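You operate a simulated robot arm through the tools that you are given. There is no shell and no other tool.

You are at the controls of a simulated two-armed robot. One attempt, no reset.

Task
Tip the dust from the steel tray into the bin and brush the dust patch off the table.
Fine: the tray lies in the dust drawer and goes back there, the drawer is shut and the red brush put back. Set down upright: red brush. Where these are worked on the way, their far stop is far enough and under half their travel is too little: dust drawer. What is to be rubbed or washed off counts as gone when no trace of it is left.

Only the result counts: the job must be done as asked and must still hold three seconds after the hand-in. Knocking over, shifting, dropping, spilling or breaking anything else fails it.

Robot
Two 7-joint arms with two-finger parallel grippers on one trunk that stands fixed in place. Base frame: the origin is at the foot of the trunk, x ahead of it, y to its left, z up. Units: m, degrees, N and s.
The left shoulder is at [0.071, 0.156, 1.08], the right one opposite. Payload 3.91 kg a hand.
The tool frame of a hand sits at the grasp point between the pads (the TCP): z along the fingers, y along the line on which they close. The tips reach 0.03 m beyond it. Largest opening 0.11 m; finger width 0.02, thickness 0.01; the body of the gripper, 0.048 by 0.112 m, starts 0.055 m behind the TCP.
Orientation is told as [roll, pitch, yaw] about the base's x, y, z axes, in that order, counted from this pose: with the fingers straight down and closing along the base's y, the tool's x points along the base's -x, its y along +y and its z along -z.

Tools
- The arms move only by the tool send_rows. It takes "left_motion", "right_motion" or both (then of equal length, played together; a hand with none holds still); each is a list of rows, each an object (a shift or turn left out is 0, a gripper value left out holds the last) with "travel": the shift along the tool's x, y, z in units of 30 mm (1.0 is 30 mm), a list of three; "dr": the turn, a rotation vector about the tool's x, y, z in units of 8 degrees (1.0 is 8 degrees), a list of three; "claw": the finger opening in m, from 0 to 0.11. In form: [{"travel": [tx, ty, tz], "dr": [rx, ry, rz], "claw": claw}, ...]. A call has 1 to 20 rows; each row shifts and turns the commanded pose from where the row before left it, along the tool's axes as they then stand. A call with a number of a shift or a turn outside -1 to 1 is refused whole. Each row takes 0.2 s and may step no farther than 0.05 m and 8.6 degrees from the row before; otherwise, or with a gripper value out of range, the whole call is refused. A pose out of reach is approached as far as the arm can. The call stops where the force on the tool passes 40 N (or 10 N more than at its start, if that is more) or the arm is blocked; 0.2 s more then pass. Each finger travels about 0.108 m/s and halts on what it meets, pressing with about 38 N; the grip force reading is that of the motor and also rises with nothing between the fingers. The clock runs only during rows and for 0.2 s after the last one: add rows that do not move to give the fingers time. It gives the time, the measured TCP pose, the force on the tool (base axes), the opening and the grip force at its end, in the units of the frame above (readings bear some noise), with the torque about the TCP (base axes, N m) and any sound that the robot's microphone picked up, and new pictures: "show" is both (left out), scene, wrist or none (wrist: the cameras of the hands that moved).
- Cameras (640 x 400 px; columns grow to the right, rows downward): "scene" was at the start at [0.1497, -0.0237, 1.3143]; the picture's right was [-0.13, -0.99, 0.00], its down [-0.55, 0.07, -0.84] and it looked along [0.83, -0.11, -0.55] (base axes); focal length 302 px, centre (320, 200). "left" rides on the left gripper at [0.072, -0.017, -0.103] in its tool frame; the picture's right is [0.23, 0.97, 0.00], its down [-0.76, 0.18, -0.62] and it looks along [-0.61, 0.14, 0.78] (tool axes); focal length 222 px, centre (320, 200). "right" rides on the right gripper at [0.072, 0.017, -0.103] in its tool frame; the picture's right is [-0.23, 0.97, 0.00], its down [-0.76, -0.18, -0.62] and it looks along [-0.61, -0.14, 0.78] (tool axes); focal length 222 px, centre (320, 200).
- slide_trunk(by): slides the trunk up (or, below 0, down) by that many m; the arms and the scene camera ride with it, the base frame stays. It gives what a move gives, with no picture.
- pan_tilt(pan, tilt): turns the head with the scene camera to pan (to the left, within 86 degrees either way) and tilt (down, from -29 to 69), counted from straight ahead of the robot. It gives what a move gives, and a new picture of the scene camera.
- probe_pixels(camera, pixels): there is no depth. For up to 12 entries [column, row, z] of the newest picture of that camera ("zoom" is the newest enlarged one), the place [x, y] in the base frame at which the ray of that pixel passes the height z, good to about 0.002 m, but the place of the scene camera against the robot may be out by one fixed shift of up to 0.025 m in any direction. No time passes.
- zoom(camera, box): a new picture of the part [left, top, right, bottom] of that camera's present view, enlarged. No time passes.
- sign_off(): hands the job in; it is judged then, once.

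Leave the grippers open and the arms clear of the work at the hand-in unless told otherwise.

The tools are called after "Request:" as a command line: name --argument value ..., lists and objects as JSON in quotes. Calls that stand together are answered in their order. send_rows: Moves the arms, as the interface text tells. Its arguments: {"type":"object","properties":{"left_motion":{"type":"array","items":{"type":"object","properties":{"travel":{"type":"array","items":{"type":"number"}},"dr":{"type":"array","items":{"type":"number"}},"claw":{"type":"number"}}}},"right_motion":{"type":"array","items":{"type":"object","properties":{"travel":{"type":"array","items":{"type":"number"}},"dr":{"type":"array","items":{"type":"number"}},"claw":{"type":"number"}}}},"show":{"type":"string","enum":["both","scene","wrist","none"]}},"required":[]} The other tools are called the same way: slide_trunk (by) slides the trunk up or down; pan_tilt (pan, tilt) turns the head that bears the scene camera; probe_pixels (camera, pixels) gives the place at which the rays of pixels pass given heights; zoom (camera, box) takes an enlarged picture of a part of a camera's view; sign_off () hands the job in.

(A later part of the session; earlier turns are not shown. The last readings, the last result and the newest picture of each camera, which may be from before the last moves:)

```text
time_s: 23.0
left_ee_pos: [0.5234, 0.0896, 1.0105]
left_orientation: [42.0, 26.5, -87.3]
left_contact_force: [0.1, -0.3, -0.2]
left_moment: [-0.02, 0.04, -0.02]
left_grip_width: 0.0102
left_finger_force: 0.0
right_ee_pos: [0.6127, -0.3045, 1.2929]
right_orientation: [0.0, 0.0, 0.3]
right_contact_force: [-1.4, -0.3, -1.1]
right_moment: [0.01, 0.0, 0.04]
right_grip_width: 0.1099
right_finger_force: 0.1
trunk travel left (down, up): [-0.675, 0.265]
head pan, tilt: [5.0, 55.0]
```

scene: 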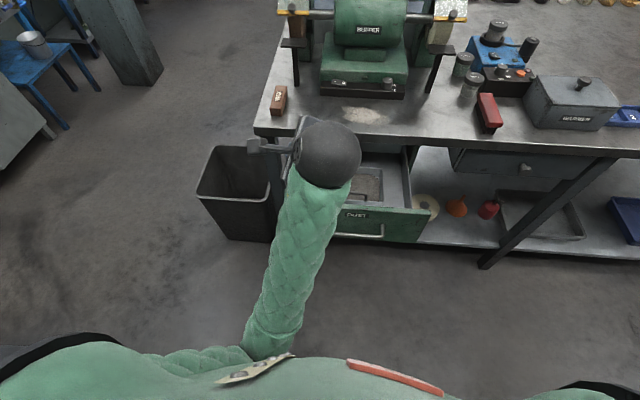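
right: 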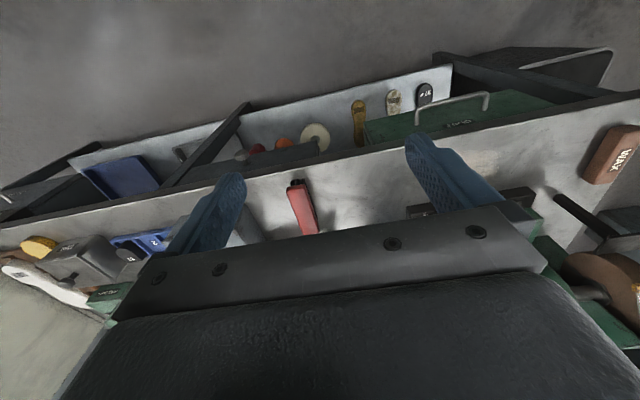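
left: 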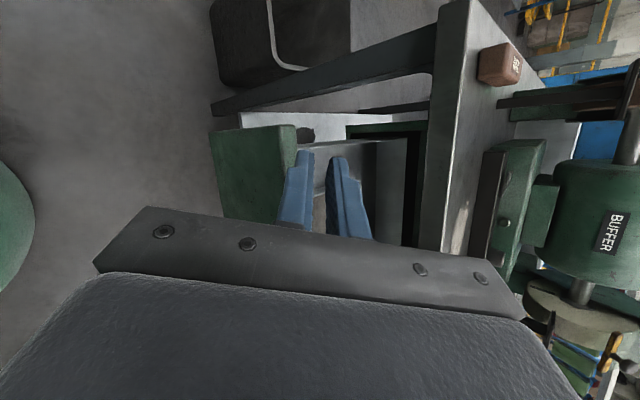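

From above I can see the elbow is wedged against the robot's own chest, at about (255,350), and that is what blocked it. I'll move the hand forward, left and up first so the elbow comes free, and turn it afterwards.

Request:
send_rows --left_motion '[{"travel": [0.71, 0.84, 0.23], "claw": 0.05}, {"travel": [0.71, 0.84, 0.23]}, {"travel": [0.71, 0.84, 0.23]}, {"travel": [0.71, 0.84, 0.23]}, {"travel": [0, 0, 0]}]' --show "both"

```text
time_s: 24.2
left_ee_pos: [0.6164, 0.1681, 1.0876]
left_orientation: [42.3, 29.5, -86.0]
left_contact_force: [0.7, -0.4, 0.7]
left_moment: [0.01, 0.03, 0.0]
left_grip_width: 0.05
left_finger_force: 0.0
right_ee_pos: [0.6123, -0.3054, 1.2941]
right_orientation: [-0.1, 0.0, 0.2]
right_contact_force: [0.3, -0.2, -0.8]
right_moment: [0.01, 0.01, -0.01]
right_grip_width: 0.11
right_finger_force: 0.1
trunk travel left (down, up): [-0.675, 0.265]
head pan, tilt: [5.0, 55.0]
```

scene: 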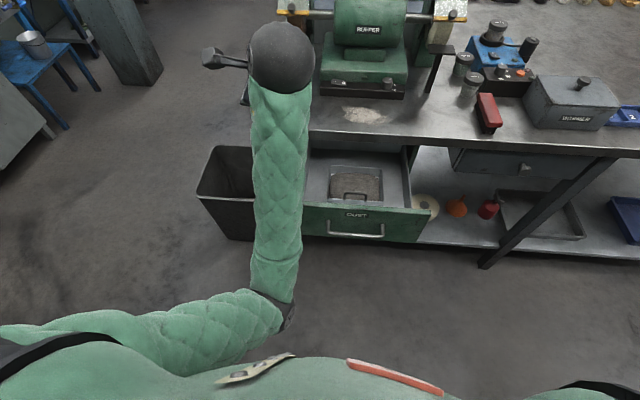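
left: 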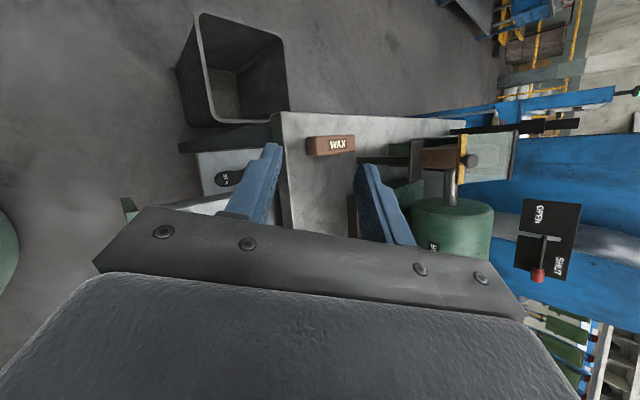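

The arm is free again, and the drawer and tray look undisturbed. I'll turn the hand so the fingers point straight down, still closing along x.

Request:
send_rows --left_motion '[{"dr": [0.88, 0, 0]}, {"dr": [0.88, 0, 0]}, {"dr": [0.88, 0, 0]}, {"dr": [0.88, 0, 0]}, {"dr": [0.88, 0, 0]}, {"dr": [0.88, 0, 0]}, {"dr": [0, -0.92, 0]}, {"dr": [0, -0.92, 0]}, {"dr": [0, -0.92, 0]}, {"dr": [0, -0.92, 0]}, {"dr": [0, 0, 0.5]}, {"travel": [0, 0, 0]}]' --show "both"

```text
time_s: 24.7
left_ee_pos: [0.6201, 0.22, 1.0774]
left_orientation: [35.7, 37.1, -82.1]
left_contact_force: [0.2, -0.3, -1.0]
left_moment: [0.01, 0.02, -0.01]
left_grip_width: 0.05
left_finger_force: 0.1
left hand out of reach, approached as far as the arm can: row 2
right_ee_pos: [0.6128, -0.3043, 1.2937]
right_orientation: [0.0, 0.1, 0.2]
right_contact_force: [0.2, 0.4, -0.3]
right_moment: [-0.01, -0.03, 0.01]
right_grip_width: 0.1101
right_finger_force: 0.1
trunk travel left (down, up): [-0.675, 0.265]
head pan, tilt: [5.0, 55.0]
stopped in row 2 (left hand): the arm was blocked; the commanded pose is now the measured one
```

scene: 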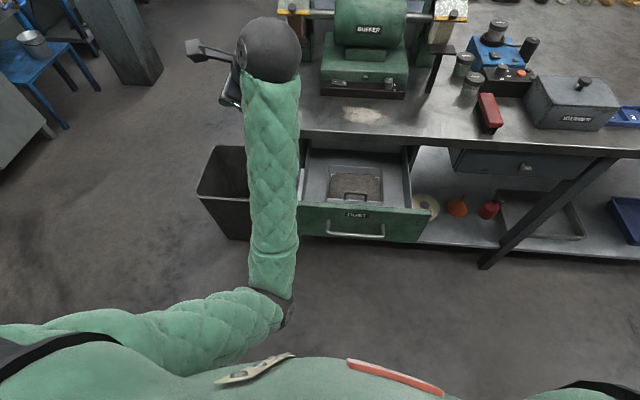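
left: 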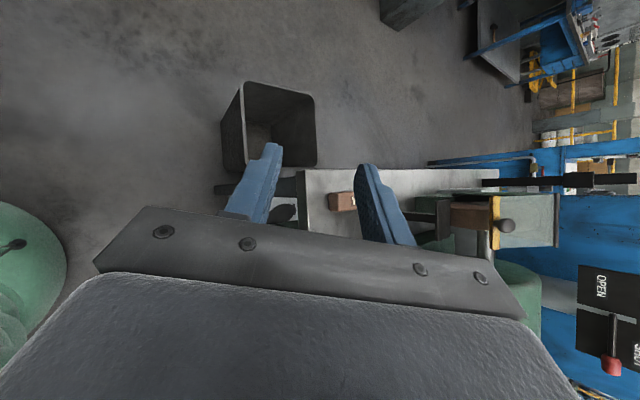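

The elbow is against the chest again. I'll take the hand farther out over the open floor to the left, to about (0.72, 0.34, 1.16), so the arm stretches and can settle into its normal elbow-out shape.

Request:
send_rows --left_motion '[{"travel": [0.88, 0.63, 0.45]}, {"travel": [0.88, 0.63, 0.45]}, {"travel": [0.88, 0.63, 0.45]}, {"travel": [0.88, 0.63, 0.45]}, {"travel": [0.88, 0.63, 0.45]}, {"travel": [0, 0, 0]}]' --show "both"

```text
time_s: 26.1
left_ee_pos: [0.7209, 0.3373, 1.1612]
left_orientation: [35.6, 37.1, -82.2]
left_contact_force: [-0.4, 0.4, 0.0]
left_moment: [0.01, 0.04, -0.01]
left_grip_width: 0.0503
left_finger_force: 0.1
right_ee_pos: [0.6105, -0.306, 1.2941]
right_orientation: [0.0, 0.1, 0.3]
right_contact_force: [0.2, 0.6, 0.5]
right_moment: [0.01, 0.03, 0.01]
right_grip_width: 0.11
right_finger_force: 0.1
trunk travel left (down, up): [-0.675, 0.265]
head pan, tilt: [5.0, 55.0]
```

scene: 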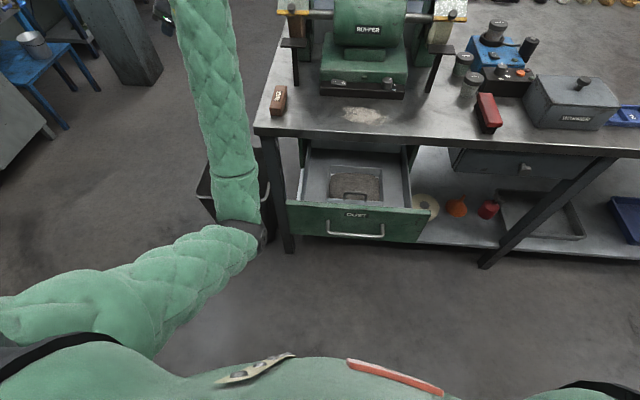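
left: 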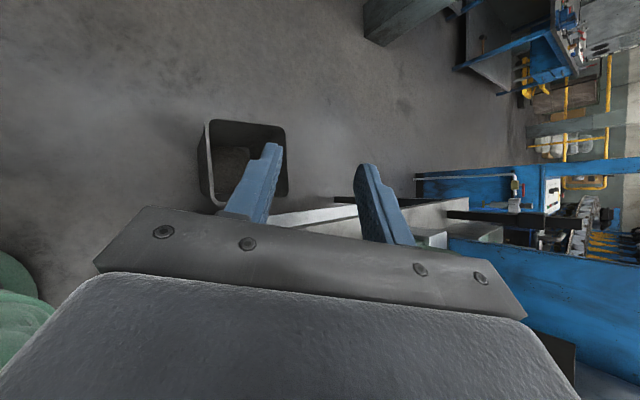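

The elbow is clear now. Here in the open I'll turn the hand to straight down.

Request:
send_rows --left_motion '[{"dr": [0.89, 0, 0]}, {"dr": [0.89, 0, 0]}, {"dr": [0.89, 0, 0]}, {"dr": [0.89, 0, 0]}, {"dr": [0.89, 0, 0]}, {"dr": [0, -0.93, 0]}, {"dr": [0, -0.93, 0]}, {"dr": [0, -0.93, 0]}, {"dr": [0, -0.93, 0]}, {"dr": [0, -0.93, 0]}, {"travel": [0, 0, 0]}]' --show "both"

```text
time_s: 28.5
left_ee_pos: [0.7795, 0.4599, 1.1314]
left_orientation: [0.0, 0.0, -82.2]
left_contact_force: [0.2, -0.3, 0.5]
left_moment: [0.0, 0.0, 0.0]
left_grip_width: 0.0499
left_finger_force: 0.0
left hand out of reach, approached as far as the arm can: row 6, 7, 8, 9, 10
right_ee_pos: [0.612, -0.3056, 1.2944]
right_orientation: [0.0, 0.1, 0.3]
right_contact_force: [0.3, -0.2, 0.1]
right_moment: [-0.02, -0.03, -0.03]
right_grip_width: 0.11
right_finger_force: 0.2
trunk travel left (down, up): [-0.675, 0.265]
head pan, tilt: [5.0, 55.0]
```

scene: 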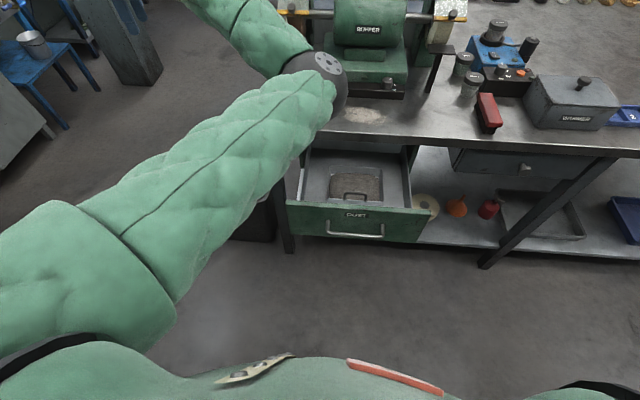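
left: 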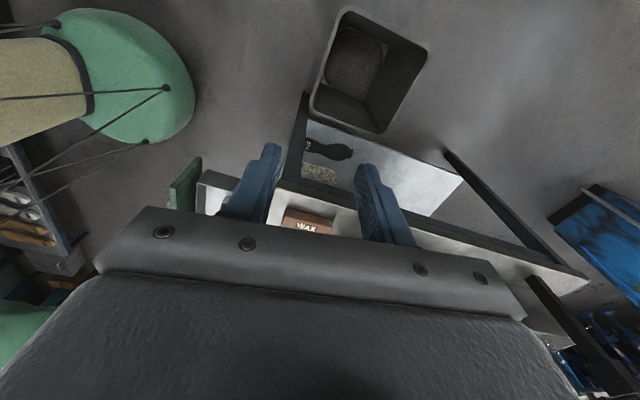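

The hand now points straight down, but at this yaw the elbow has swung inward. It is still high and clear of the buffer. I'll turn the hand back to its starting yaw so the arm goes back to its usual shape.

Request:
send_rows --left_motion '[{"dr": [0, 0, -1]}, {"dr": [0, 0, -1]}, {"dr": [0, 0, -1]}, {"dr": [0, 0, -1]}, {"dr": [0, 0, -1]}, {"travel": [0, 0, 0]}]' --show "both"

```text
time_s: 29.9
left_ee_pos: [0.7773, 0.4598, 1.1312]
left_orientation: [0.0, -0.1, -42.1]
left_contact_force: [1.0, 0.0, -0.5]
left_moment: [0.05, -0.01, -0.01]
left_grip_width: 0.0498
left_finger_force: 0.2
right_ee_pos: [0.6131, -0.3041, 1.2936]
right_orientation: [0.0, -0.1, 0.4]
right_contact_force: [0.4, -0.7, -0.7]
right_moment: [-0.02, 0.01, -0.01]
right_grip_width: 0.1101
right_finger_force: 0.1
trunk travel left (down, up): [-0.675, 0.265]
head pan, tilt: [5.0, 55.0]
```

scene: 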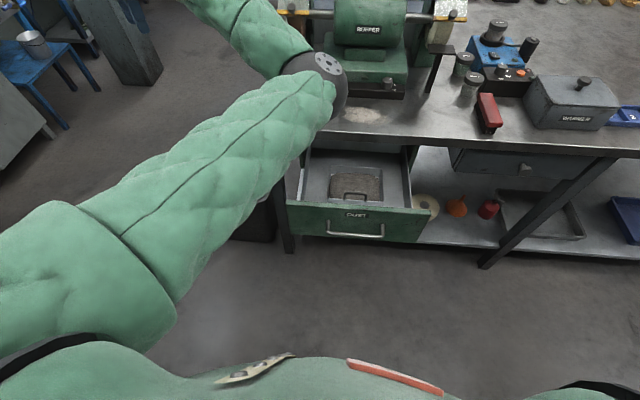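
left: 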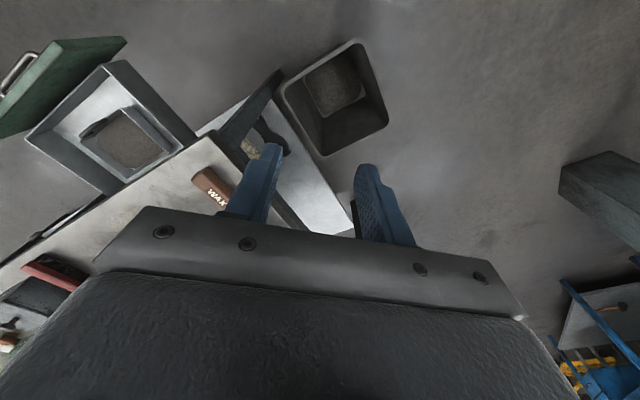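

Only the wrist turned and the elbow stayed inward. I'll finish the turn to yaw 0, then stretch the arm outward over the free floor on the left so the elbow can straighten and fall back outward.

Request:
send_rows --left_motion '[{"dr": [0, 0, -1]}, {"dr": [0, 0, -1]}, {"dr": [0, 0, -1]}, {"dr": [0, 0, -1]}, {"dr": [0, 0, -1]}, {"dr": [0, 0, -0.25]}, {"travel": [-0.9, 0.6, 0]}, {"travel": [-0.9, 0.6, 0]}, {"travel": [-0.9, 0.6, 0]}, {"travel": [-0.9, 0.6, 0]}, {"travel": [-0.9, 0.6, 0]}, {"travel": [0, 0, 0]}]' --show "both"

```text
time_s: 32.5
left_ee_pos: [0.9133, 0.5486, 1.1327]
left_orientation: [-0.1, 0.0, -0.2]
left_contact_force: [0.6, -0.3, -0.4]
left_moment: [0.0, -0.01, -0.01]
left_grip_width: 0.0501
left_finger_force: 0.2
right_ee_pos: [0.6123, -0.3068, 1.2943]
right_orientation: [-0.1, 0.0, 0.3]
right_contact_force: [0.3, -0.6, -0.3]
right_moment: [-0.02, 0.03, 0.01]
right_grip_width: 0.1098
right_finger_force: 0.1
trunk travel left (down, up): [-0.675, 0.265]
head pan, tilt: [5.0, 55.0]
```

scene: 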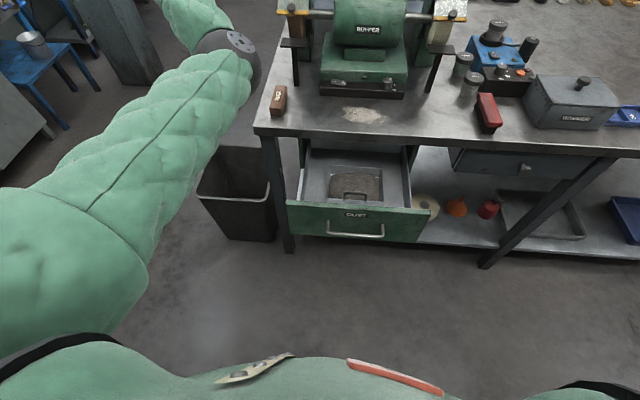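
left: 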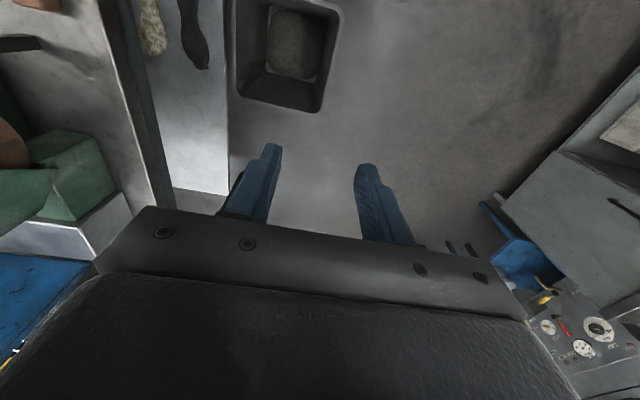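

The elbow still bends inward. I'll stretch a bit farther in the same direction, which is open air, until the arm is nearly straight.

Request:
send_rows --left_motion '[{"travel": [-0.9, 0.5, 0]}, {"travel": [-0.9, 0.5, 0]}, {"travel": [-0.9, 0.5, 0]}, {"travel": [0, 0, 0]}]' --show "both"

```text
time_s: 33.5
left_ee_pos: [0.9959, 0.5938, 1.1315]
left_orientation: [-0.1, 0.0, -0.1]
left_contact_force: [-0.2, 0.2, 0.8]
left_moment: [0.0, -0.03, -0.02]
left_grip_width: 0.0502
left_finger_force: 0.1
right_ee_pos: [0.6129, -0.3062, 1.2927]
right_orientation: [0.0, 0.1, 0.2]
right_contact_force: [-0.2, -0.2, -0.9]
right_moment: [0.01, -0.01, -0.02]
right_grip_width: 0.1098
right_finger_force: 0.1
trunk travel left (down, up): [-0.675, 0.265]
head pan, tilt: [5.0, 55.0]
```

scene: 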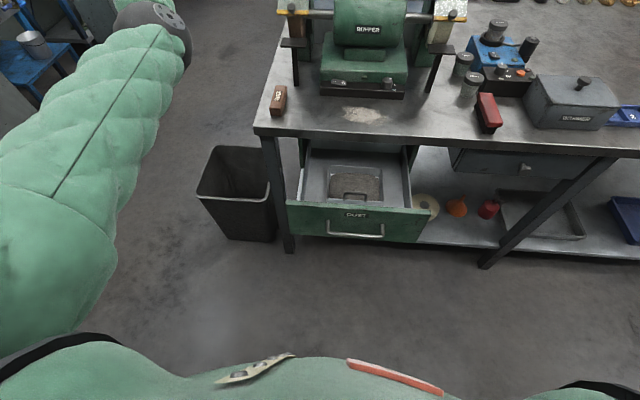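
left: 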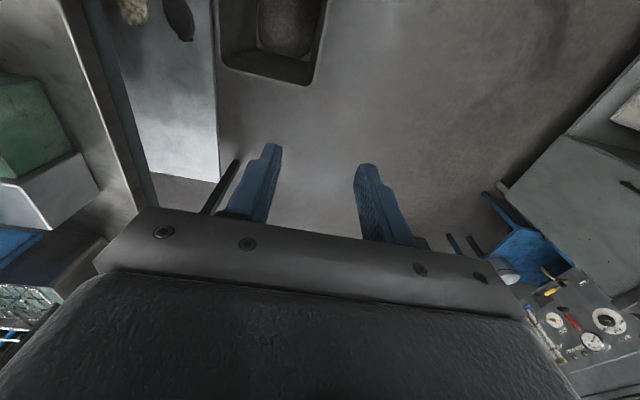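

It still follows, so I'll stretch a little more.

Request:
send_rows --left_motion '[{"travel": [-0.9, 0.4, 0]}, {"travel": [-0.9, 0.4, 0]}, {"travel": [-0.9, 0.4, 0]}, {"travel": [0, 0, 0]}]' --show "both"

```text
time_s: 34.5
left_ee_pos: [1.0402, 0.6176, 1.1294]
left_orientation: [-0.2, -0.2, -0.2]
left_contact_force: [-0.1, -0.3, 0.0]
left_moment: [-0.01, -0.02, -0.01]
left_grip_width: 0.0499
left_finger_force: 0.1
left hand out of reach, approached as far as the arm can: row 2, 3
right_ee_pos: [0.6109, -0.3026, 1.2948]
right_orientation: [-0.1, -0.1, 0.4]
right_contact_force: [0.2, -0.2, 0.0]
right_moment: [-0.02, -0.02, -0.01]
right_grip_width: 0.1099
right_finger_force: 0.0
trunk travel left (down, up): [-0.675, 0.265]
head pan, tilt: [5.0, 55.0]
```

scene: 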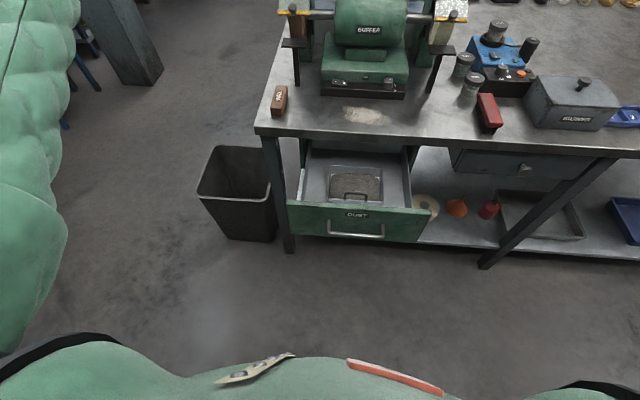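
left: 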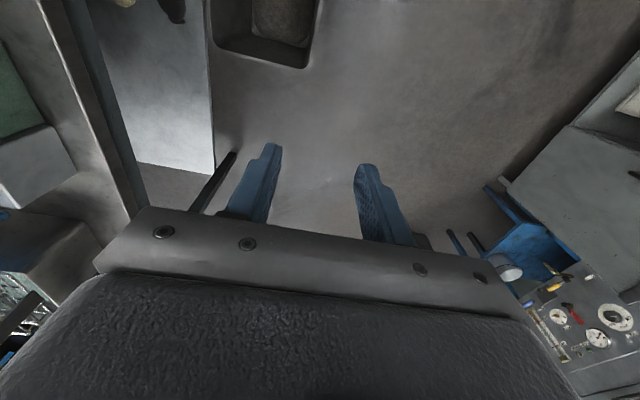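

The arm is now fully stretched. I'll bring the hand back inward step by step and check which way the elbow folds.

Request:
send_rows --left_motion '[{"travel": [0.8, -0.8, -0.3]}, {"travel": [0.8, -0.8, -0.3]}, {"travel": [0.8, -0.8, -0.3]}, {"travel": [0.8, -0.8, -0.3]}, {"travel": [0, 0, 0]}]' --show "scene"

```text
time_s: 35.7
left_ee_pos: [0.9443, 0.5204, 1.1653]
left_orientation: [-0.1, 0.0, -0.2]
left_contact_force: [0.2, 1.2, 0.0]
left_moment: [-0.04, 0.03, 0.01]
left_grip_width: 0.0501
left_finger_force: 0.0
right_ee_pos: [0.6124, -0.3035, 1.2936]
right_orientation: [-0.1, 0.0, 0.4]
right_contact_force: [-0.2, 0.0, 0.1]
right_moment: [-0.01, 0.04, -0.02]
right_grip_width: 0.1096
right_finger_force: 0.1
trunk travel left (down, up): [-0.675, 0.265]
head pan, tilt: [5.0, 55.0]
```

scene: 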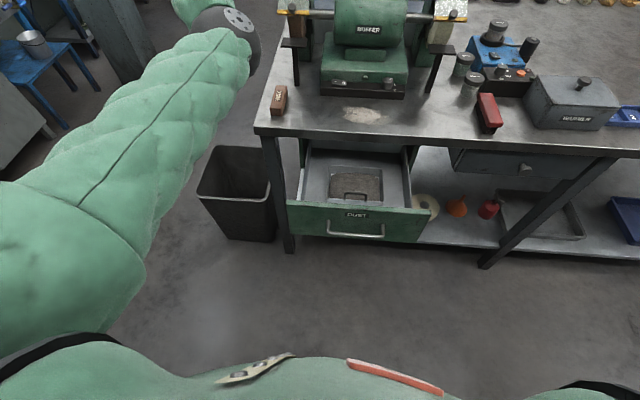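

The elbow still folds inward. With the arm stretched, rolling the hand about the arm's own line also turns the upper arm. So I'll stretch out again and roll the hand until the fingers point left, pivoting about the wrist, with free air around it. That should bring the elbow down and outward.

Request:
send_rows --left_motion '[{"travel": [-0.85, 0.88, 0.27]}, {"travel": [-0.85, 0.88, 0.27]}, {"travel": [-0.85, 0.88, 0.27]}, {"travel": [0.4, 0.84, 0], "dr": [-0.9, 0.43, -0.09]}, {"travel": [0.4, 0.84, 0], "dr": [-0.9, 0.43, -0.09]}, {"travel": [0.4, 0.84, 0], "dr": [-0.9, 0.43, -0.09]}, {"travel": [0.4, 0.84, 0], "dr": [-0.9, 0.43, -0.09]}, {"travel": [0.4, 0.84, 0], "dr": [-0.9, 0.43, -0.09]}, {"travel": [0.4, 0.84, 0], "dr": [-0.9, 0.43, -0.09]}, {"travel": [0.4, 0.84, 0], "dr": [-0.9, 0.43, -0.09]}, {"travel": [0.4, 0.84, 0], "dr": [-0.9, 0.43, -0.09]}, {"travel": [0.4, 0.84, 0], "dr": [-0.9, 0.43, -0.09]}, {"travel": [0.4, 0.84, 0], "dr": [-0.9, 0.43, -0.09]}, {"travel": [0, 0, 0]}]' --show "both"

```text
time_s: 38.7
left_ee_pos: [0.9196, 0.7822, 1.2915]
left_orientation: [78.9, 20.8, 25.7]
left_contact_force: [-0.2, 0.5, 0.8]
left_moment: [-0.01, 0.02, 0.01]
left_grip_width: 0.0499
left_finger_force: 0.0
right_ee_pos: [0.6124, -0.3056, 1.2927]
right_orientation: [0.0, 0.1, 0.3]
right_contact_force: [-0.2, 0.0, -0.1]
right_moment: [0.01, 0.0, 0.0]
right_grip_width: 0.1097
right_finger_force: 0.0
trunk travel left (down, up): [-0.675, 0.265]
head pan, tilt: [5.0, 55.0]
```

scene: 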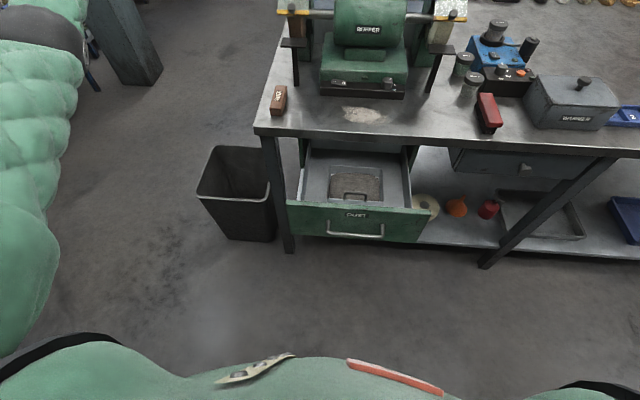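
left: 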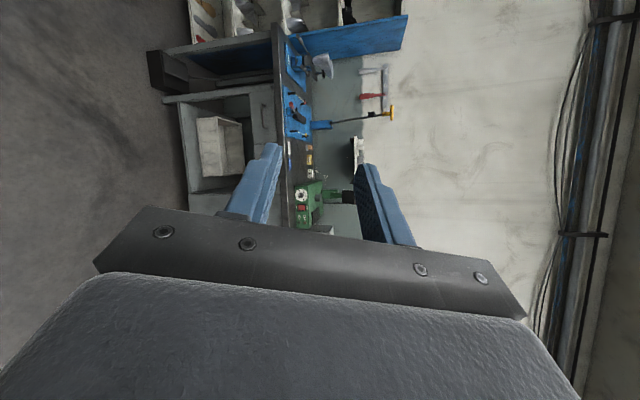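

The hand now points left. I'll turn the head left to see the arm's shape.

Request:
pan_tilt --pan 40 --tilt 35

```text
time_s: 39.7
left_ee_pos: [0.9193, 0.7817, 1.2912]
left_orientation: [78.9, 20.9, 25.5]
left_contact_force: [0.7, 0.2, 0.0]
left_moment: [0.0, 0.0, -0.01]
left_grip_width: 0.05
left_finger_force: 0.0
right_ee_pos: [0.613, -0.3052, 1.2934]
right_orientation: [0.0, 0.0, 0.3]
right_contact_force: [-0.2, -0.4, -0.3]
right_moment: [0.01, 0.0, 0.03]
right_grip_width: 0.1099
right_finger_force: 0.0
trunk travel left (down, up): [-0.675, 0.265]
head pan, tilt: [40.0, 35.0]
```

scene: 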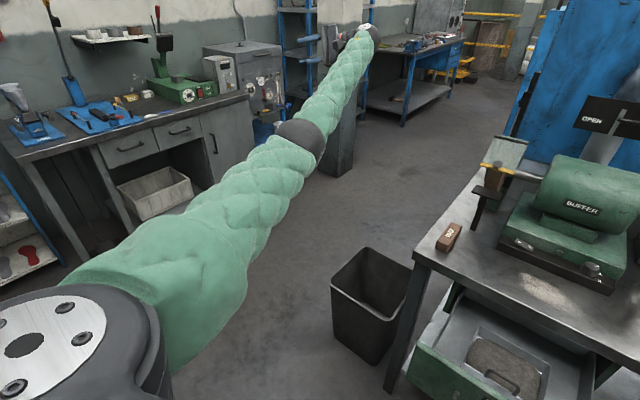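

This gives a clear view of the arm: it's almost straight, with the elbow at (300,135) and the wrist at (360,40), and nothing nearby. I'll retract the hand toward the robot and watch which way the elbow bends.

Request:
send_rows --left_motion '[{"travel": [0.93, -0.35, 0.07]}, {"travel": [0.93, -0.35, 0.07]}, {"travel": [0.93, -0.35, 0.07]}, {"travel": [0.93, -0.35, 0.07]}, {"travel": [0.93, -0.35, 0.07]}, {"travel": [0, 0, 0]}]' --show "scene"

```text
time_s: 41.1
left_ee_pos: [0.7864, 0.7169, 1.2927]
left_orientation: [78.9, 20.9, 25.7]
left_contact_force: [-0.1, -0.2, 0.1]
left_moment: [0.0, 0.01, 0.01]
left_grip_width: 0.0499
left_finger_force: 0.1
right_ee_pos: [0.613, -0.3052, 1.2949]
right_orientation: [0.0, 0.1, 0.3]
right_contact_force: [-0.5, 0.0, 0.0]
right_moment: [0.0, 0.03, -0.03]
right_grip_width: 0.1102
right_finger_force: 0.0
trunk travel left (down, up): [-0.675, 0.265]
head pan, tilt: [40.0, 35.0]
```

scene: 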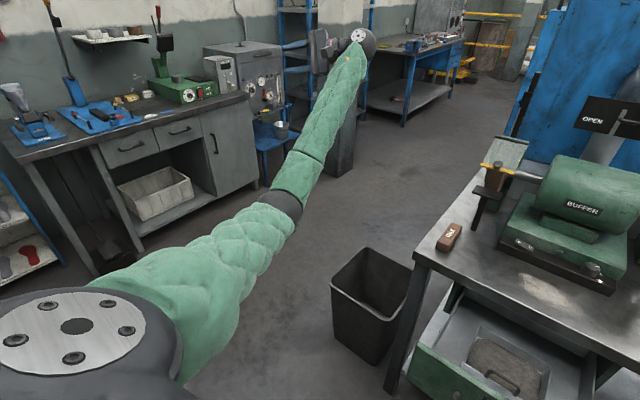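

Now the elbow hangs down at (285,205), which is better. I'll roll the hand back to fingers-down with the arm bent, so mainly the wrist turns. Then I'll repeat the stretch and roll once to get the elbow fully outward.

Request:
send_rows --left_motion '[{"travel": [-0.4, -0.84, 0], "dr": [0.9, -0.43, 0.09]}, {"travel": [-0.4, -0.84, 0], "dr": [0.9, -0.43, 0.09]}, {"travel": [-0.4, -0.84, 0], "dr": [0.9, -0.43, 0.09]}, {"travel": [-0.4, -0.84, 0], "dr": [0.9, -0.43, 0.09]}, {"travel": [-0.4, -0.84, 0], "dr": [0.9, -0.43, 0.09]}, {"travel": [-0.4, -0.84, 0], "dr": [0.9, -0.43, 0.09]}, {"travel": [-0.4, -0.84, 0], "dr": [0.9, -0.43, 0.09]}, {"travel": [-0.4, -0.84, 0], "dr": [0.9, -0.43, 0.09]}, {"travel": [-0.4, -0.84, 0], "dr": [0.9, -0.43, 0.09]}, {"travel": [-0.4, -0.84, 0], "dr": [0.9, -0.43, 0.09]}, {"travel": [0, 0, 0]}]' --show "scene"

```text
time_s: 43.5
left_ee_pos: [0.8804, 0.557, 1.114]
left_orientation: [-0.2, 0.0, -0.2]
left_contact_force: [0.2, 0.8, -0.9]
left_moment: [-0.02, 0.03, 0.01]
left_grip_width: 0.0502
left_finger_force: 0.1
right_ee_pos: [0.6117, -0.3024, 1.2931]
right_orientation: [0.0, 0.2, 0.3]
right_contact_force: [0.2, -0.1, 0.0]
right_moment: [-0.03, 0.0, -0.01]
right_grip_width: 0.1099
right_finger_force: 0.0
trunk travel left (down, up): [-0.675, 0.265]
head pan, tilt: [40.0, 35.0]
```

scene: 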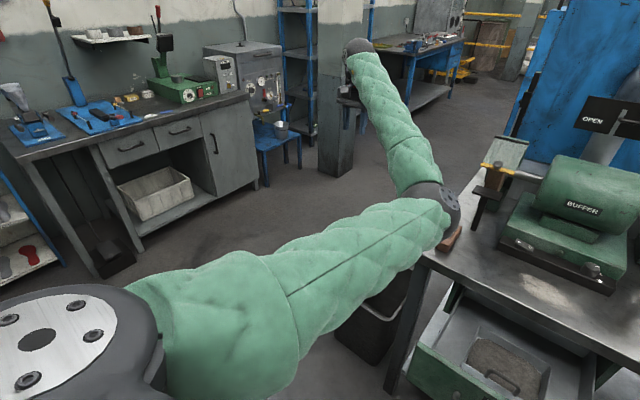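

Rolling back simply undid the elbow change, so I need a different return route. I'll roll to fingers-left again, which puts the elbow down. Then I'll swing the fingers to forward about the vertical, and only then tilt them down. That ends with the closing line along x, which suits the tray handle, and the elbow should stay down or out.

Request:
send_rows --left_motion '[{"travel": [0.4, 0.84, 0], "dr": [-0.9, 0.43, -0.09]}, {"travel": [0.4, 0.84, 0], "dr": [-0.9, 0.43, -0.09]}, {"travel": [0.4, 0.84, 0], "dr": [-0.9, 0.43, -0.09]}, {"travel": [0.4, 0.84, 0], "dr": [-0.9, 0.43, -0.09]}, {"travel": [0.4, 0.84, 0], "dr": [-0.9, 0.43, -0.09]}, {"travel": [0.4, 0.84, 0], "dr": [-0.9, 0.43, -0.09]}, {"travel": [0.4, 0.84, 0], "dr": [-0.9, 0.43, -0.09]}, {"travel": [0.4, 0.84, 0], "dr": [-0.9, 0.43, -0.09]}, {"travel": [0.4, 0.84, 0], "dr": [-0.9, 0.43, -0.09]}, {"travel": [0.4, 0.84, 0], "dr": [-0.9, 0.43, -0.09]}, {"travel": [0, 0, 0]}]' --show "scene"

```text
time_s: 45.9
left_ee_pos: [0.7814, 0.7388, 1.2662]
left_orientation: [79.0, 20.9, 25.7]
left_contact_force: [0.1, 0.3, 0.0]
left_moment: [-0.03, 0.02, 0.0]
left_grip_width: 0.0502
left_finger_force: 0.0
right_ee_pos: [0.6133, -0.3053, 1.2926]
right_orientation: [0.0, 0.1, 0.4]
right_contact_force: [0.1, -0.2, 0.1]
right_moment: [-0.01, 0.01, 0.01]
right_grip_width: 0.11
right_finger_force: 0.1
trunk travel left (down, up): [-0.675, 0.265]
head pan, tilt: [40.0, 35.0]
```

scene: 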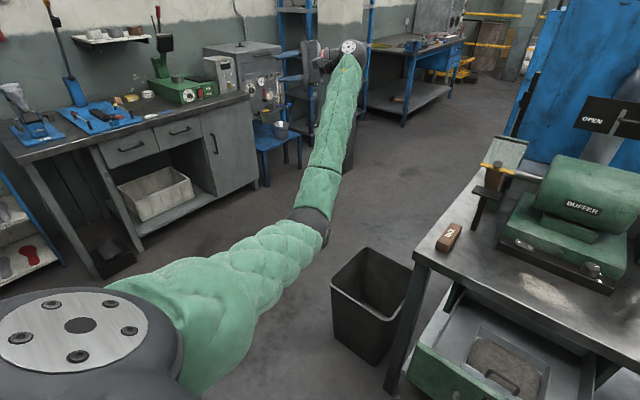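

The elbow hangs down again at (310,225). Next I'll swing the fingers from left to forward about the vertical, pivoting at the wrist.

Request:
send_rows --left_motion '[{"travel": [-0.853, 0.332, 0], "dr": [-0.357, -0.916, 0.18]}, {"travel": [-0.853, 0.332, 0], "dr": [-0.357, -0.916, 0.18]}, {"travel": [-0.853, 0.332, 0], "dr": [-0.357, -0.916, 0.18]}, {"travel": [-0.853, 0.332, 0], "dr": [-0.357, -0.916, 0.18]}, {"travel": [-0.853, 0.332, 0], "dr": [-0.357, -0.916, 0.18]}, {"travel": [-0.853, 0.332, 0], "dr": [-0.357, -0.916, 0.18]}, {"travel": [-0.853, 0.332, 0], "dr": [-0.357, -0.916, 0.18]}, {"travel": [-0.853, 0.332, 0], "dr": [-0.357, -0.916, 0.18]}, {"travel": [-0.853, 0.332, 0], "dr": [-0.357, -0.916, 0.18]}, {"travel": [-0.853, 0.332, 0], "dr": [-0.357, -0.916, 0.18]}, {"travel": [-0.853, 0.332, 0], "dr": [-0.357, -0.916, 0.18]}, {"travel": [-0.853, 0.332, 0], "dr": [-0.357, -0.916, 0.18]}, {"travel": [-0.853, 0.332, 0], "dr": [-0.357, -0.916, 0.18]}, {"travel": [-0.853, 0.332, 0], "dr": [-0.357, -0.916, 0.18]}, {"travel": [0, 0, 0]}]' --show "both"

```text
time_s: 49.1
left_ee_pos: [1.0812, 0.6139, 1.2651]
left_orientation: [78.9, 21.1, -86.3]
left_contact_force: [-0.2, 0.4, 0.0]
left_moment: [-0.01, -0.03, 0.0]
left_grip_width: 0.0502
left_finger_force: 0.1
right_ee_pos: [0.6122, -0.3048, 1.2931]
right_orientation: [0.0, 0.1, 0.3]
right_contact_force: [1.0, 0.2, 0.1]
right_moment: [0.0, 0.02, 0.01]
right_grip_width: 0.1101
right_finger_force: 0.0
trunk travel left (down, up): [-0.675, 0.265]
head pan, tilt: [40.0, 35.0]
```

scene: 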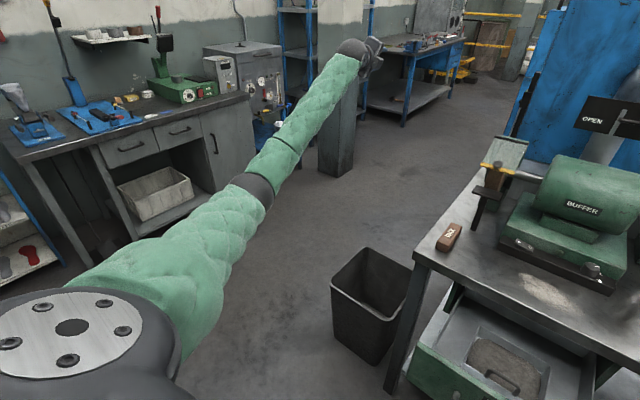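
left: 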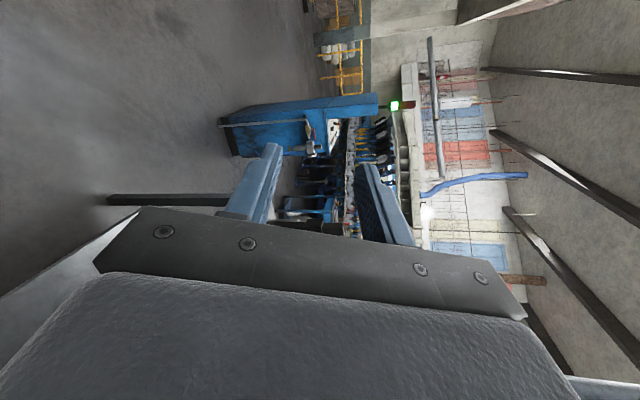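

Now the fingers point forward and the elbow at (255,190) sits slightly below and outside the arm line. I'll level the small tilt and pull the hand back to about (0.75, 0.35, 1.10), left of the table.

Request:
send_rows --left_motion '[{"dr": [0, -0.17, -0.863]}, {"dr": [0, -0.17, -0.863]}, {"dr": [0, -0.17, -0.863]}, {"travel": [-0.66, -0.63, -0.86]}, {"travel": [-0.66, -0.63, -0.86]}, {"travel": [-0.66, -0.63, -0.86]}, {"travel": [-0.66, -0.63, -0.86]}, {"travel": [-0.66, -0.63, -0.86]}, {"travel": [-0.66, -0.63, -0.86]}, {"travel": [-0.66, -0.63, -0.86]}, {"travel": [0, 0, 0]}]' --show "both"

```text
time_s: 51.5
left_ee_pos: [0.8837, 0.4601, 1.1683]
left_orientation: [78.8, 0.0, -86.3]
left_contact_force: [-0.2, -0.1, 0.6]
left_moment: [0.01, 0.0, -0.01]
left_grip_width: 0.0503
left_finger_force: 0.1
right_ee_pos: [0.6139, -0.3037, 1.2937]
right_orientation: [0.0, 0.0, 0.4]
right_contact_force: [0.0, -0.7, 0.5]
right_moment: [-0.03, 0.0, 0.02]
right_grip_width: 0.1098
right_finger_force: 0.2
trunk travel left (down, up): [-0.675, 0.265]
head pan, tilt: [40.0, 35.0]
```

scene: 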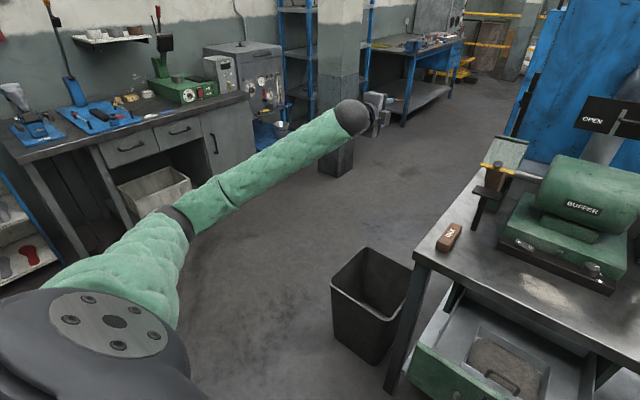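
left: 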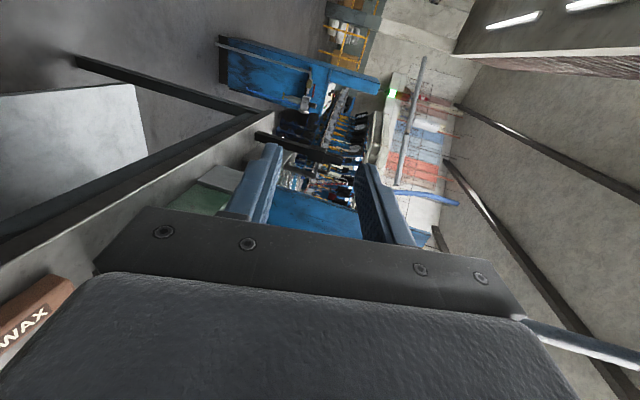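

The elbow is outward now, at (180,225), which is the normal shape. I'll tilt the fingers to straight down, keeping the closing line along x.

Request:
send_rows --left_motion '[{"dr": [0.985, 0, 0]}, {"dr": [0.985, 0, 0]}, {"dr": [0.985, 0, 0]}, {"dr": [0.985, 0, 0]}, {"dr": [0.985, 0, 0]}, {"dr": [0.985, 0, 0]}, {"dr": [0.985, 0, 0]}, {"dr": [0.985, 0, 0]}, {"dr": [0.985, 0, 0]}, {"dr": [0.985, 0, 0]}, {"dr": [0, 0, 0.46]}, {"travel": [0, 0, 0]}]' --show "both"

```text
time_s: 54.1
left_ee_pos: [0.8863, 0.4629, 1.1692]
left_orientation: [0.1, -0.1, -90.0]
left_contact_force: [-0.1, -0.3, 0.7]
left_moment: [-0.05, -0.01, -0.01]
left_grip_width: 0.05
left_finger_force: 0.1
right_ee_pos: [0.6135, -0.3053, 1.2935]
right_orientation: [0.0, 0.1, 0.3]
right_contact_force: [0.0, -0.3, 0.3]
right_moment: [-0.01, 0.0, 0.0]
right_grip_width: 0.1098
right_finger_force: 0.0
trunk travel left (down, up): [-0.675, 0.265]
head pan, tilt: [40.0, 35.0]
```

scene: 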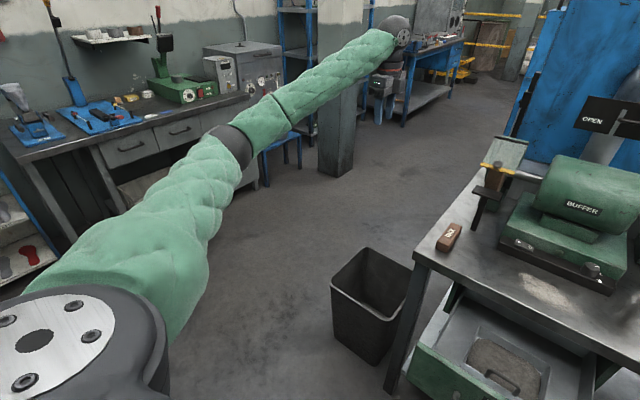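
left: 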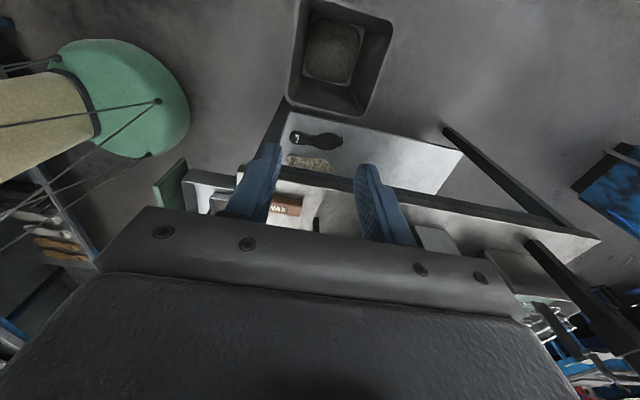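

The arm is back in its normal shape, with the hand straight down at (0.886, 0.463, 1.169). I'll bring it over the open drawer to about (0.55, 0.12, 1.07) to look at the tray from above. The head goes back to face the bench.

Request:
send_rows --left_motion '[{"travel": [-0.88, -0.86, 0.25]}, {"travel": [-0.88, -0.86, 0.25]}, {"travel": [-0.88, -0.86, 0.25]}, {"travel": [-0.88, -0.86, 0.25]}, {"travel": [-0.88, -0.86, 0.25]}, {"travel": [-0.88, -0.86, 0.25]}, {"travel": [-0.88, -0.86, 0.25]}, {"travel": [-0.88, -0.86, 0.25]}, {"travel": [-0.88, -0.86, 0.25]}, {"travel": [-0.88, -0.86, 0.25]}, {"travel": [-0.88, -0.86, 0.25]}, {"travel": [-0.88, -0.86, 0.25]}, {"travel": [-0.88, -0.86, 0.25]}, {"travel": [0, 0, 0]}]' --show "wrist"

Request:
pan_tilt --pan 8 --tilt 55

```text
time_s: 57.1
left_ee_pos: [0.5495, 0.1222, 1.0739]
left_orientation: [0.4, -0.2, -90.0]
left_contact_force: [-0.9, -0.4, 0.3]
left_moment: [-0.05, 0.01, -0.01]
left_grip_width: 0.0502
left_finger_force: 0.0
right_ee_pos: [0.6118, -0.3039, 1.2935]
right_orientation: [-0.1, 0.1, 0.3]
right_contact_force: [-0.1, -0.7, -0.2]
right_moment: [-0.02, 0.0, -0.02]
right_grip_width: 0.1098
right_finger_force: 0.0
trunk travel left (down, up): [-0.675, 0.265]
head pan, tilt: [40.0, 35.0]
```

left: 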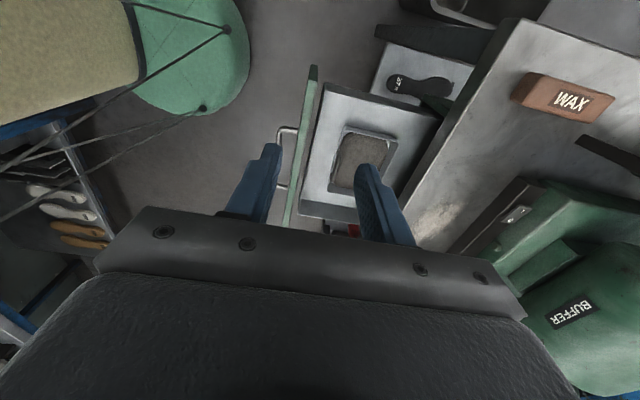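

```text
time_s: 58.1
left_ee_pos: [0.5502, 0.1209, 1.0738]
left_orientation: [0.1, -0.2, -90.0]
left_contact_force: [-0.3, 0.4, -0.4]
left_moment: [0.02, 0.04, 0.0]
left_grip_width: 0.05
left_finger_force: 0.1
right_ee_pos: [0.6142, -0.3041, 1.2926]
right_orientation: [0.1, 0.0, 0.2]
right_contact_force: [0.2, 0.2, -0.8]
right_moment: [-0.01, -0.01, 0.0]
right_grip_width: 0.1098
right_finger_force: 0.1
trunk travel left (down, up): [-0.675, 0.265]
head pan, tilt: [8.0, 55.0]
```

scene: 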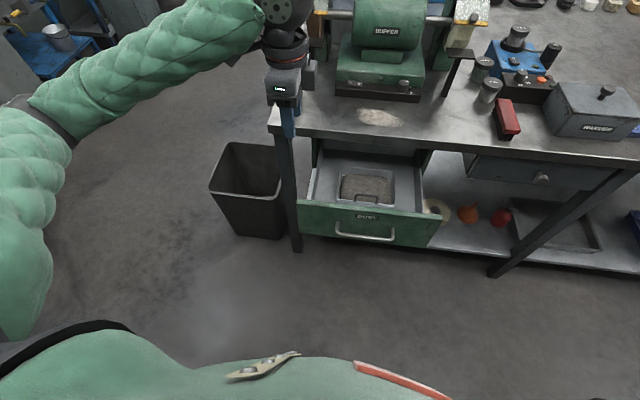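

Now I have a good top view. The tray is at about (365,160) in the left picture, so I'll zoom there and in the scene picture.

Request:
zoom --camera "left" --box '[260, 60, 460, 240]'

Request:
zoom --camera "scene" --box '[290, 130, 450, 250]'

Request:
zoom --camera "scene" --box '[325, 150, 405, 220]'

```text
2.22 times, centred on (360, 150) of left
```

zoom: 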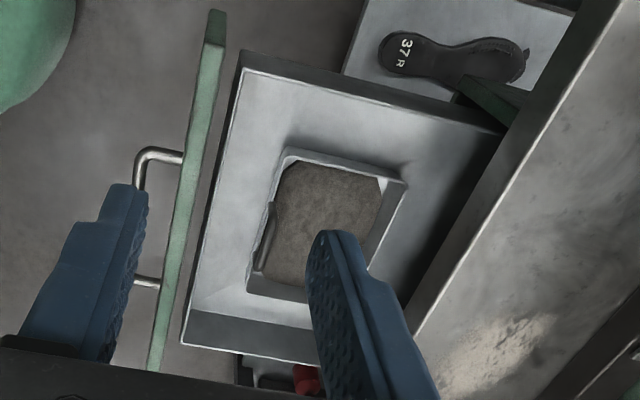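

```text
3.33 times, centred on (370, 190) of scene
```

zoom: 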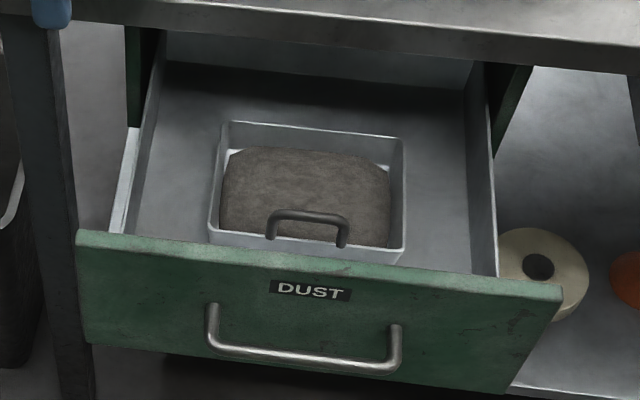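

```text
5.71 times, centred on (365, 185) of scene
```

zoom: 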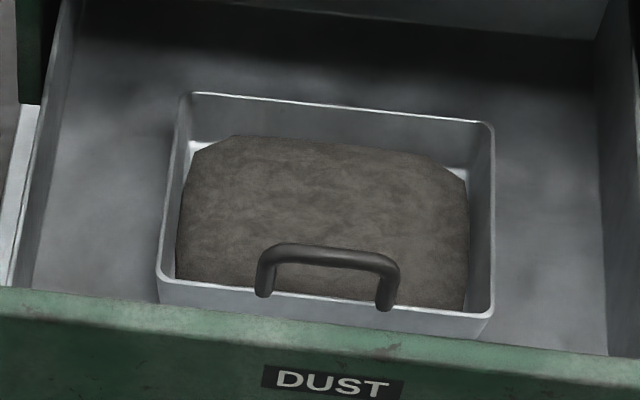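

In the left view (right = +x, up = +y) the handle bar runs from (338.5,152.3) to (333.1,180.7), and the tray rim corners are at (346.6,127.6), (399.3,143.3) and (327.7,191.5). I'll probe these at several heights, and the matching scene pixels too.

Request:
probe_pixels --camera "left" --pixels '[[346.6, 127.6, 0.7], [346.6, 127.6, 0.75], [346.6, 127.6, 0.8], [399.3, 143.3, 0.75], [327.7, 191.5, 0.7], [327.7, 191.5, 0.75], [338.5, 152.3, 0.7], [338.5, 152.3, 0.75], [338.5, 152.3, 0.8], [333.1, 180.7, 0.7], [333.1, 180.7, 0.75], [333.1, 180.7, 0.8]]'

Request:
probe_pixels --camera "scene" --pixels '[[337, 198.2, 0.7], [337, 198.2, 0.75], [337, 198.2, 0.8], [341.9, 166.6, 0.75], [395.2, 171.9, 0.75], [394.8, 204.6, 0.7], [394.8, 204.6, 0.75], [356.3, 194.7, 0.7], [356.3, 194.7, 0.75], [356.3, 194.7, 0.8], [377.3, 196.4, 0.75], [377.3, 196.4, 0.8]]'

```text
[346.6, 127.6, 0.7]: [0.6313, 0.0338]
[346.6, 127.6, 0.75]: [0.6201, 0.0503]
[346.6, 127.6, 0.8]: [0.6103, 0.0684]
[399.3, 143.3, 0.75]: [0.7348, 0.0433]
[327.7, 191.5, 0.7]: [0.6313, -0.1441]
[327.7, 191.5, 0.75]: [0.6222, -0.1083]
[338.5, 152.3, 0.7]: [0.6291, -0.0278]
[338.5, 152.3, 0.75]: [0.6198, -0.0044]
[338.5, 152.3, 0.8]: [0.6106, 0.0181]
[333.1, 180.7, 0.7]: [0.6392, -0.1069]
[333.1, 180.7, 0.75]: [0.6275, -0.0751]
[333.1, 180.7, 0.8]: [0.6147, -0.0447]
```

```text
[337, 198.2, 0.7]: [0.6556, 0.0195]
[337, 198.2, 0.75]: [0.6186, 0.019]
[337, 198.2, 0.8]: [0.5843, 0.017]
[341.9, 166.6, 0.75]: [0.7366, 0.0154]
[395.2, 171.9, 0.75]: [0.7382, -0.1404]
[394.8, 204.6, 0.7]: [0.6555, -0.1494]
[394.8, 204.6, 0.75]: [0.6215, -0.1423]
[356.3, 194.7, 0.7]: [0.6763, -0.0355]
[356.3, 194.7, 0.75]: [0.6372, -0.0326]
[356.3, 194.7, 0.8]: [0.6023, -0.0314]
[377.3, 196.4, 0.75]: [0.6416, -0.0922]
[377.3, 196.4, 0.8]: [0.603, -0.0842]
```

The tray rim works out at z≈0.70, with x 0.632–0.758 and y -0.14 to 0.033. Its handle bar is at x≈0.628, z≈0.725, y -0.083 to -0.02. The tray's back end may sit slightly under the table edge, so I'll probe that edge at (497.5,60) and (402.9,211), the drawer panel's top and the drawer bar.

Request:
probe_pixels --camera "left" --pixels '[[497.5, 60, 0.87], [402.9, 211, 0.87], [402.9, 211, 0.85], [313, 66, 0.82], [284, 225, 0.82], [279, 130, 0.755], [279, 186, 0.755], [556, 101, 0.9]]'

Request:
zoom --camera "left" --box '[300, 110, 380, 200]'

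```text
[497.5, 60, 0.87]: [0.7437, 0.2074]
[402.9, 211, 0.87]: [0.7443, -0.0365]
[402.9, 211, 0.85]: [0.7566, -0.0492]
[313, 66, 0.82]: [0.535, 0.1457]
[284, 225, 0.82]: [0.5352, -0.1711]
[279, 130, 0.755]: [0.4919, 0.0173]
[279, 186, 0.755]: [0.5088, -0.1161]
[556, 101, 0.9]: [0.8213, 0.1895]
```

```text
4.44 times, centred on (340, 155) of left
```

zoom: 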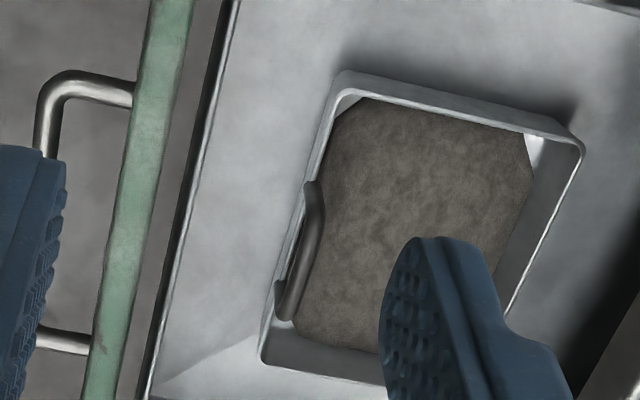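

The table edge is at x≈0.744, and the drawer panel's top is near x≈0.535, so the drawer got nudged in about 2–3 cm but is still mostly open. I'll bring the hand right above the tray handle, to about (0.628, -0.05, 0.90), and look again from there.

Request:
send_rows --left_motion '[{"travel": [-0.95, 0.433, 0.967]}, {"travel": [-0.95, 0.433, 0.967]}, {"travel": [-0.95, 0.433, 0.967]}, {"travel": [-0.95, 0.433, 0.967]}, {"travel": [-0.95, 0.433, 0.967]}, {"travel": [-0.95, 0.433, 0.967]}, {"travel": [0, 0, 0]}]' --show "both"

Request:
zoom --camera "left" --box '[220, 20, 420, 180]'

```text
time_s: 59.7
left_ee_pos: [0.6285, -0.0481, 0.8966]
left_orientation: [0.2, -0.1, -90.0]
left_contact_force: [0.0, 0.3, 0.3]
left_moment: [-0.03, -0.01, 0.0]
left_grip_width: 0.0498
left_finger_force: 0.1
right_ee_pos: [0.6129, -0.304, 1.2946]
right_orientation: [0.0, -0.1, 0.4]
right_contact_force: [0.3, 0.2, 0.1]
right_moment: [-0.02, -0.01, -0.01]
right_grip_width: 0.1101
right_finger_force: 0.1
trunk travel left (down, up): [-0.675, 0.265]
head pan, tilt: [8.0, 55.0]
```

scene: 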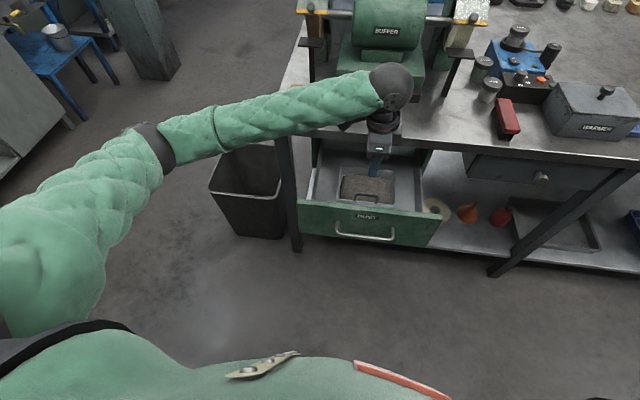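
left: 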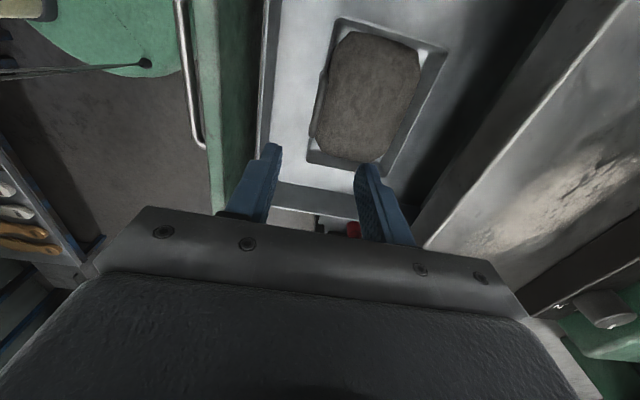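

```text
2.50 times, centred on (320, 100) of left
```

zoom: 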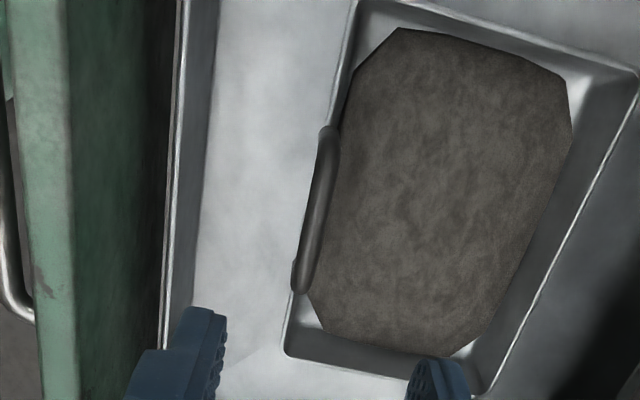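

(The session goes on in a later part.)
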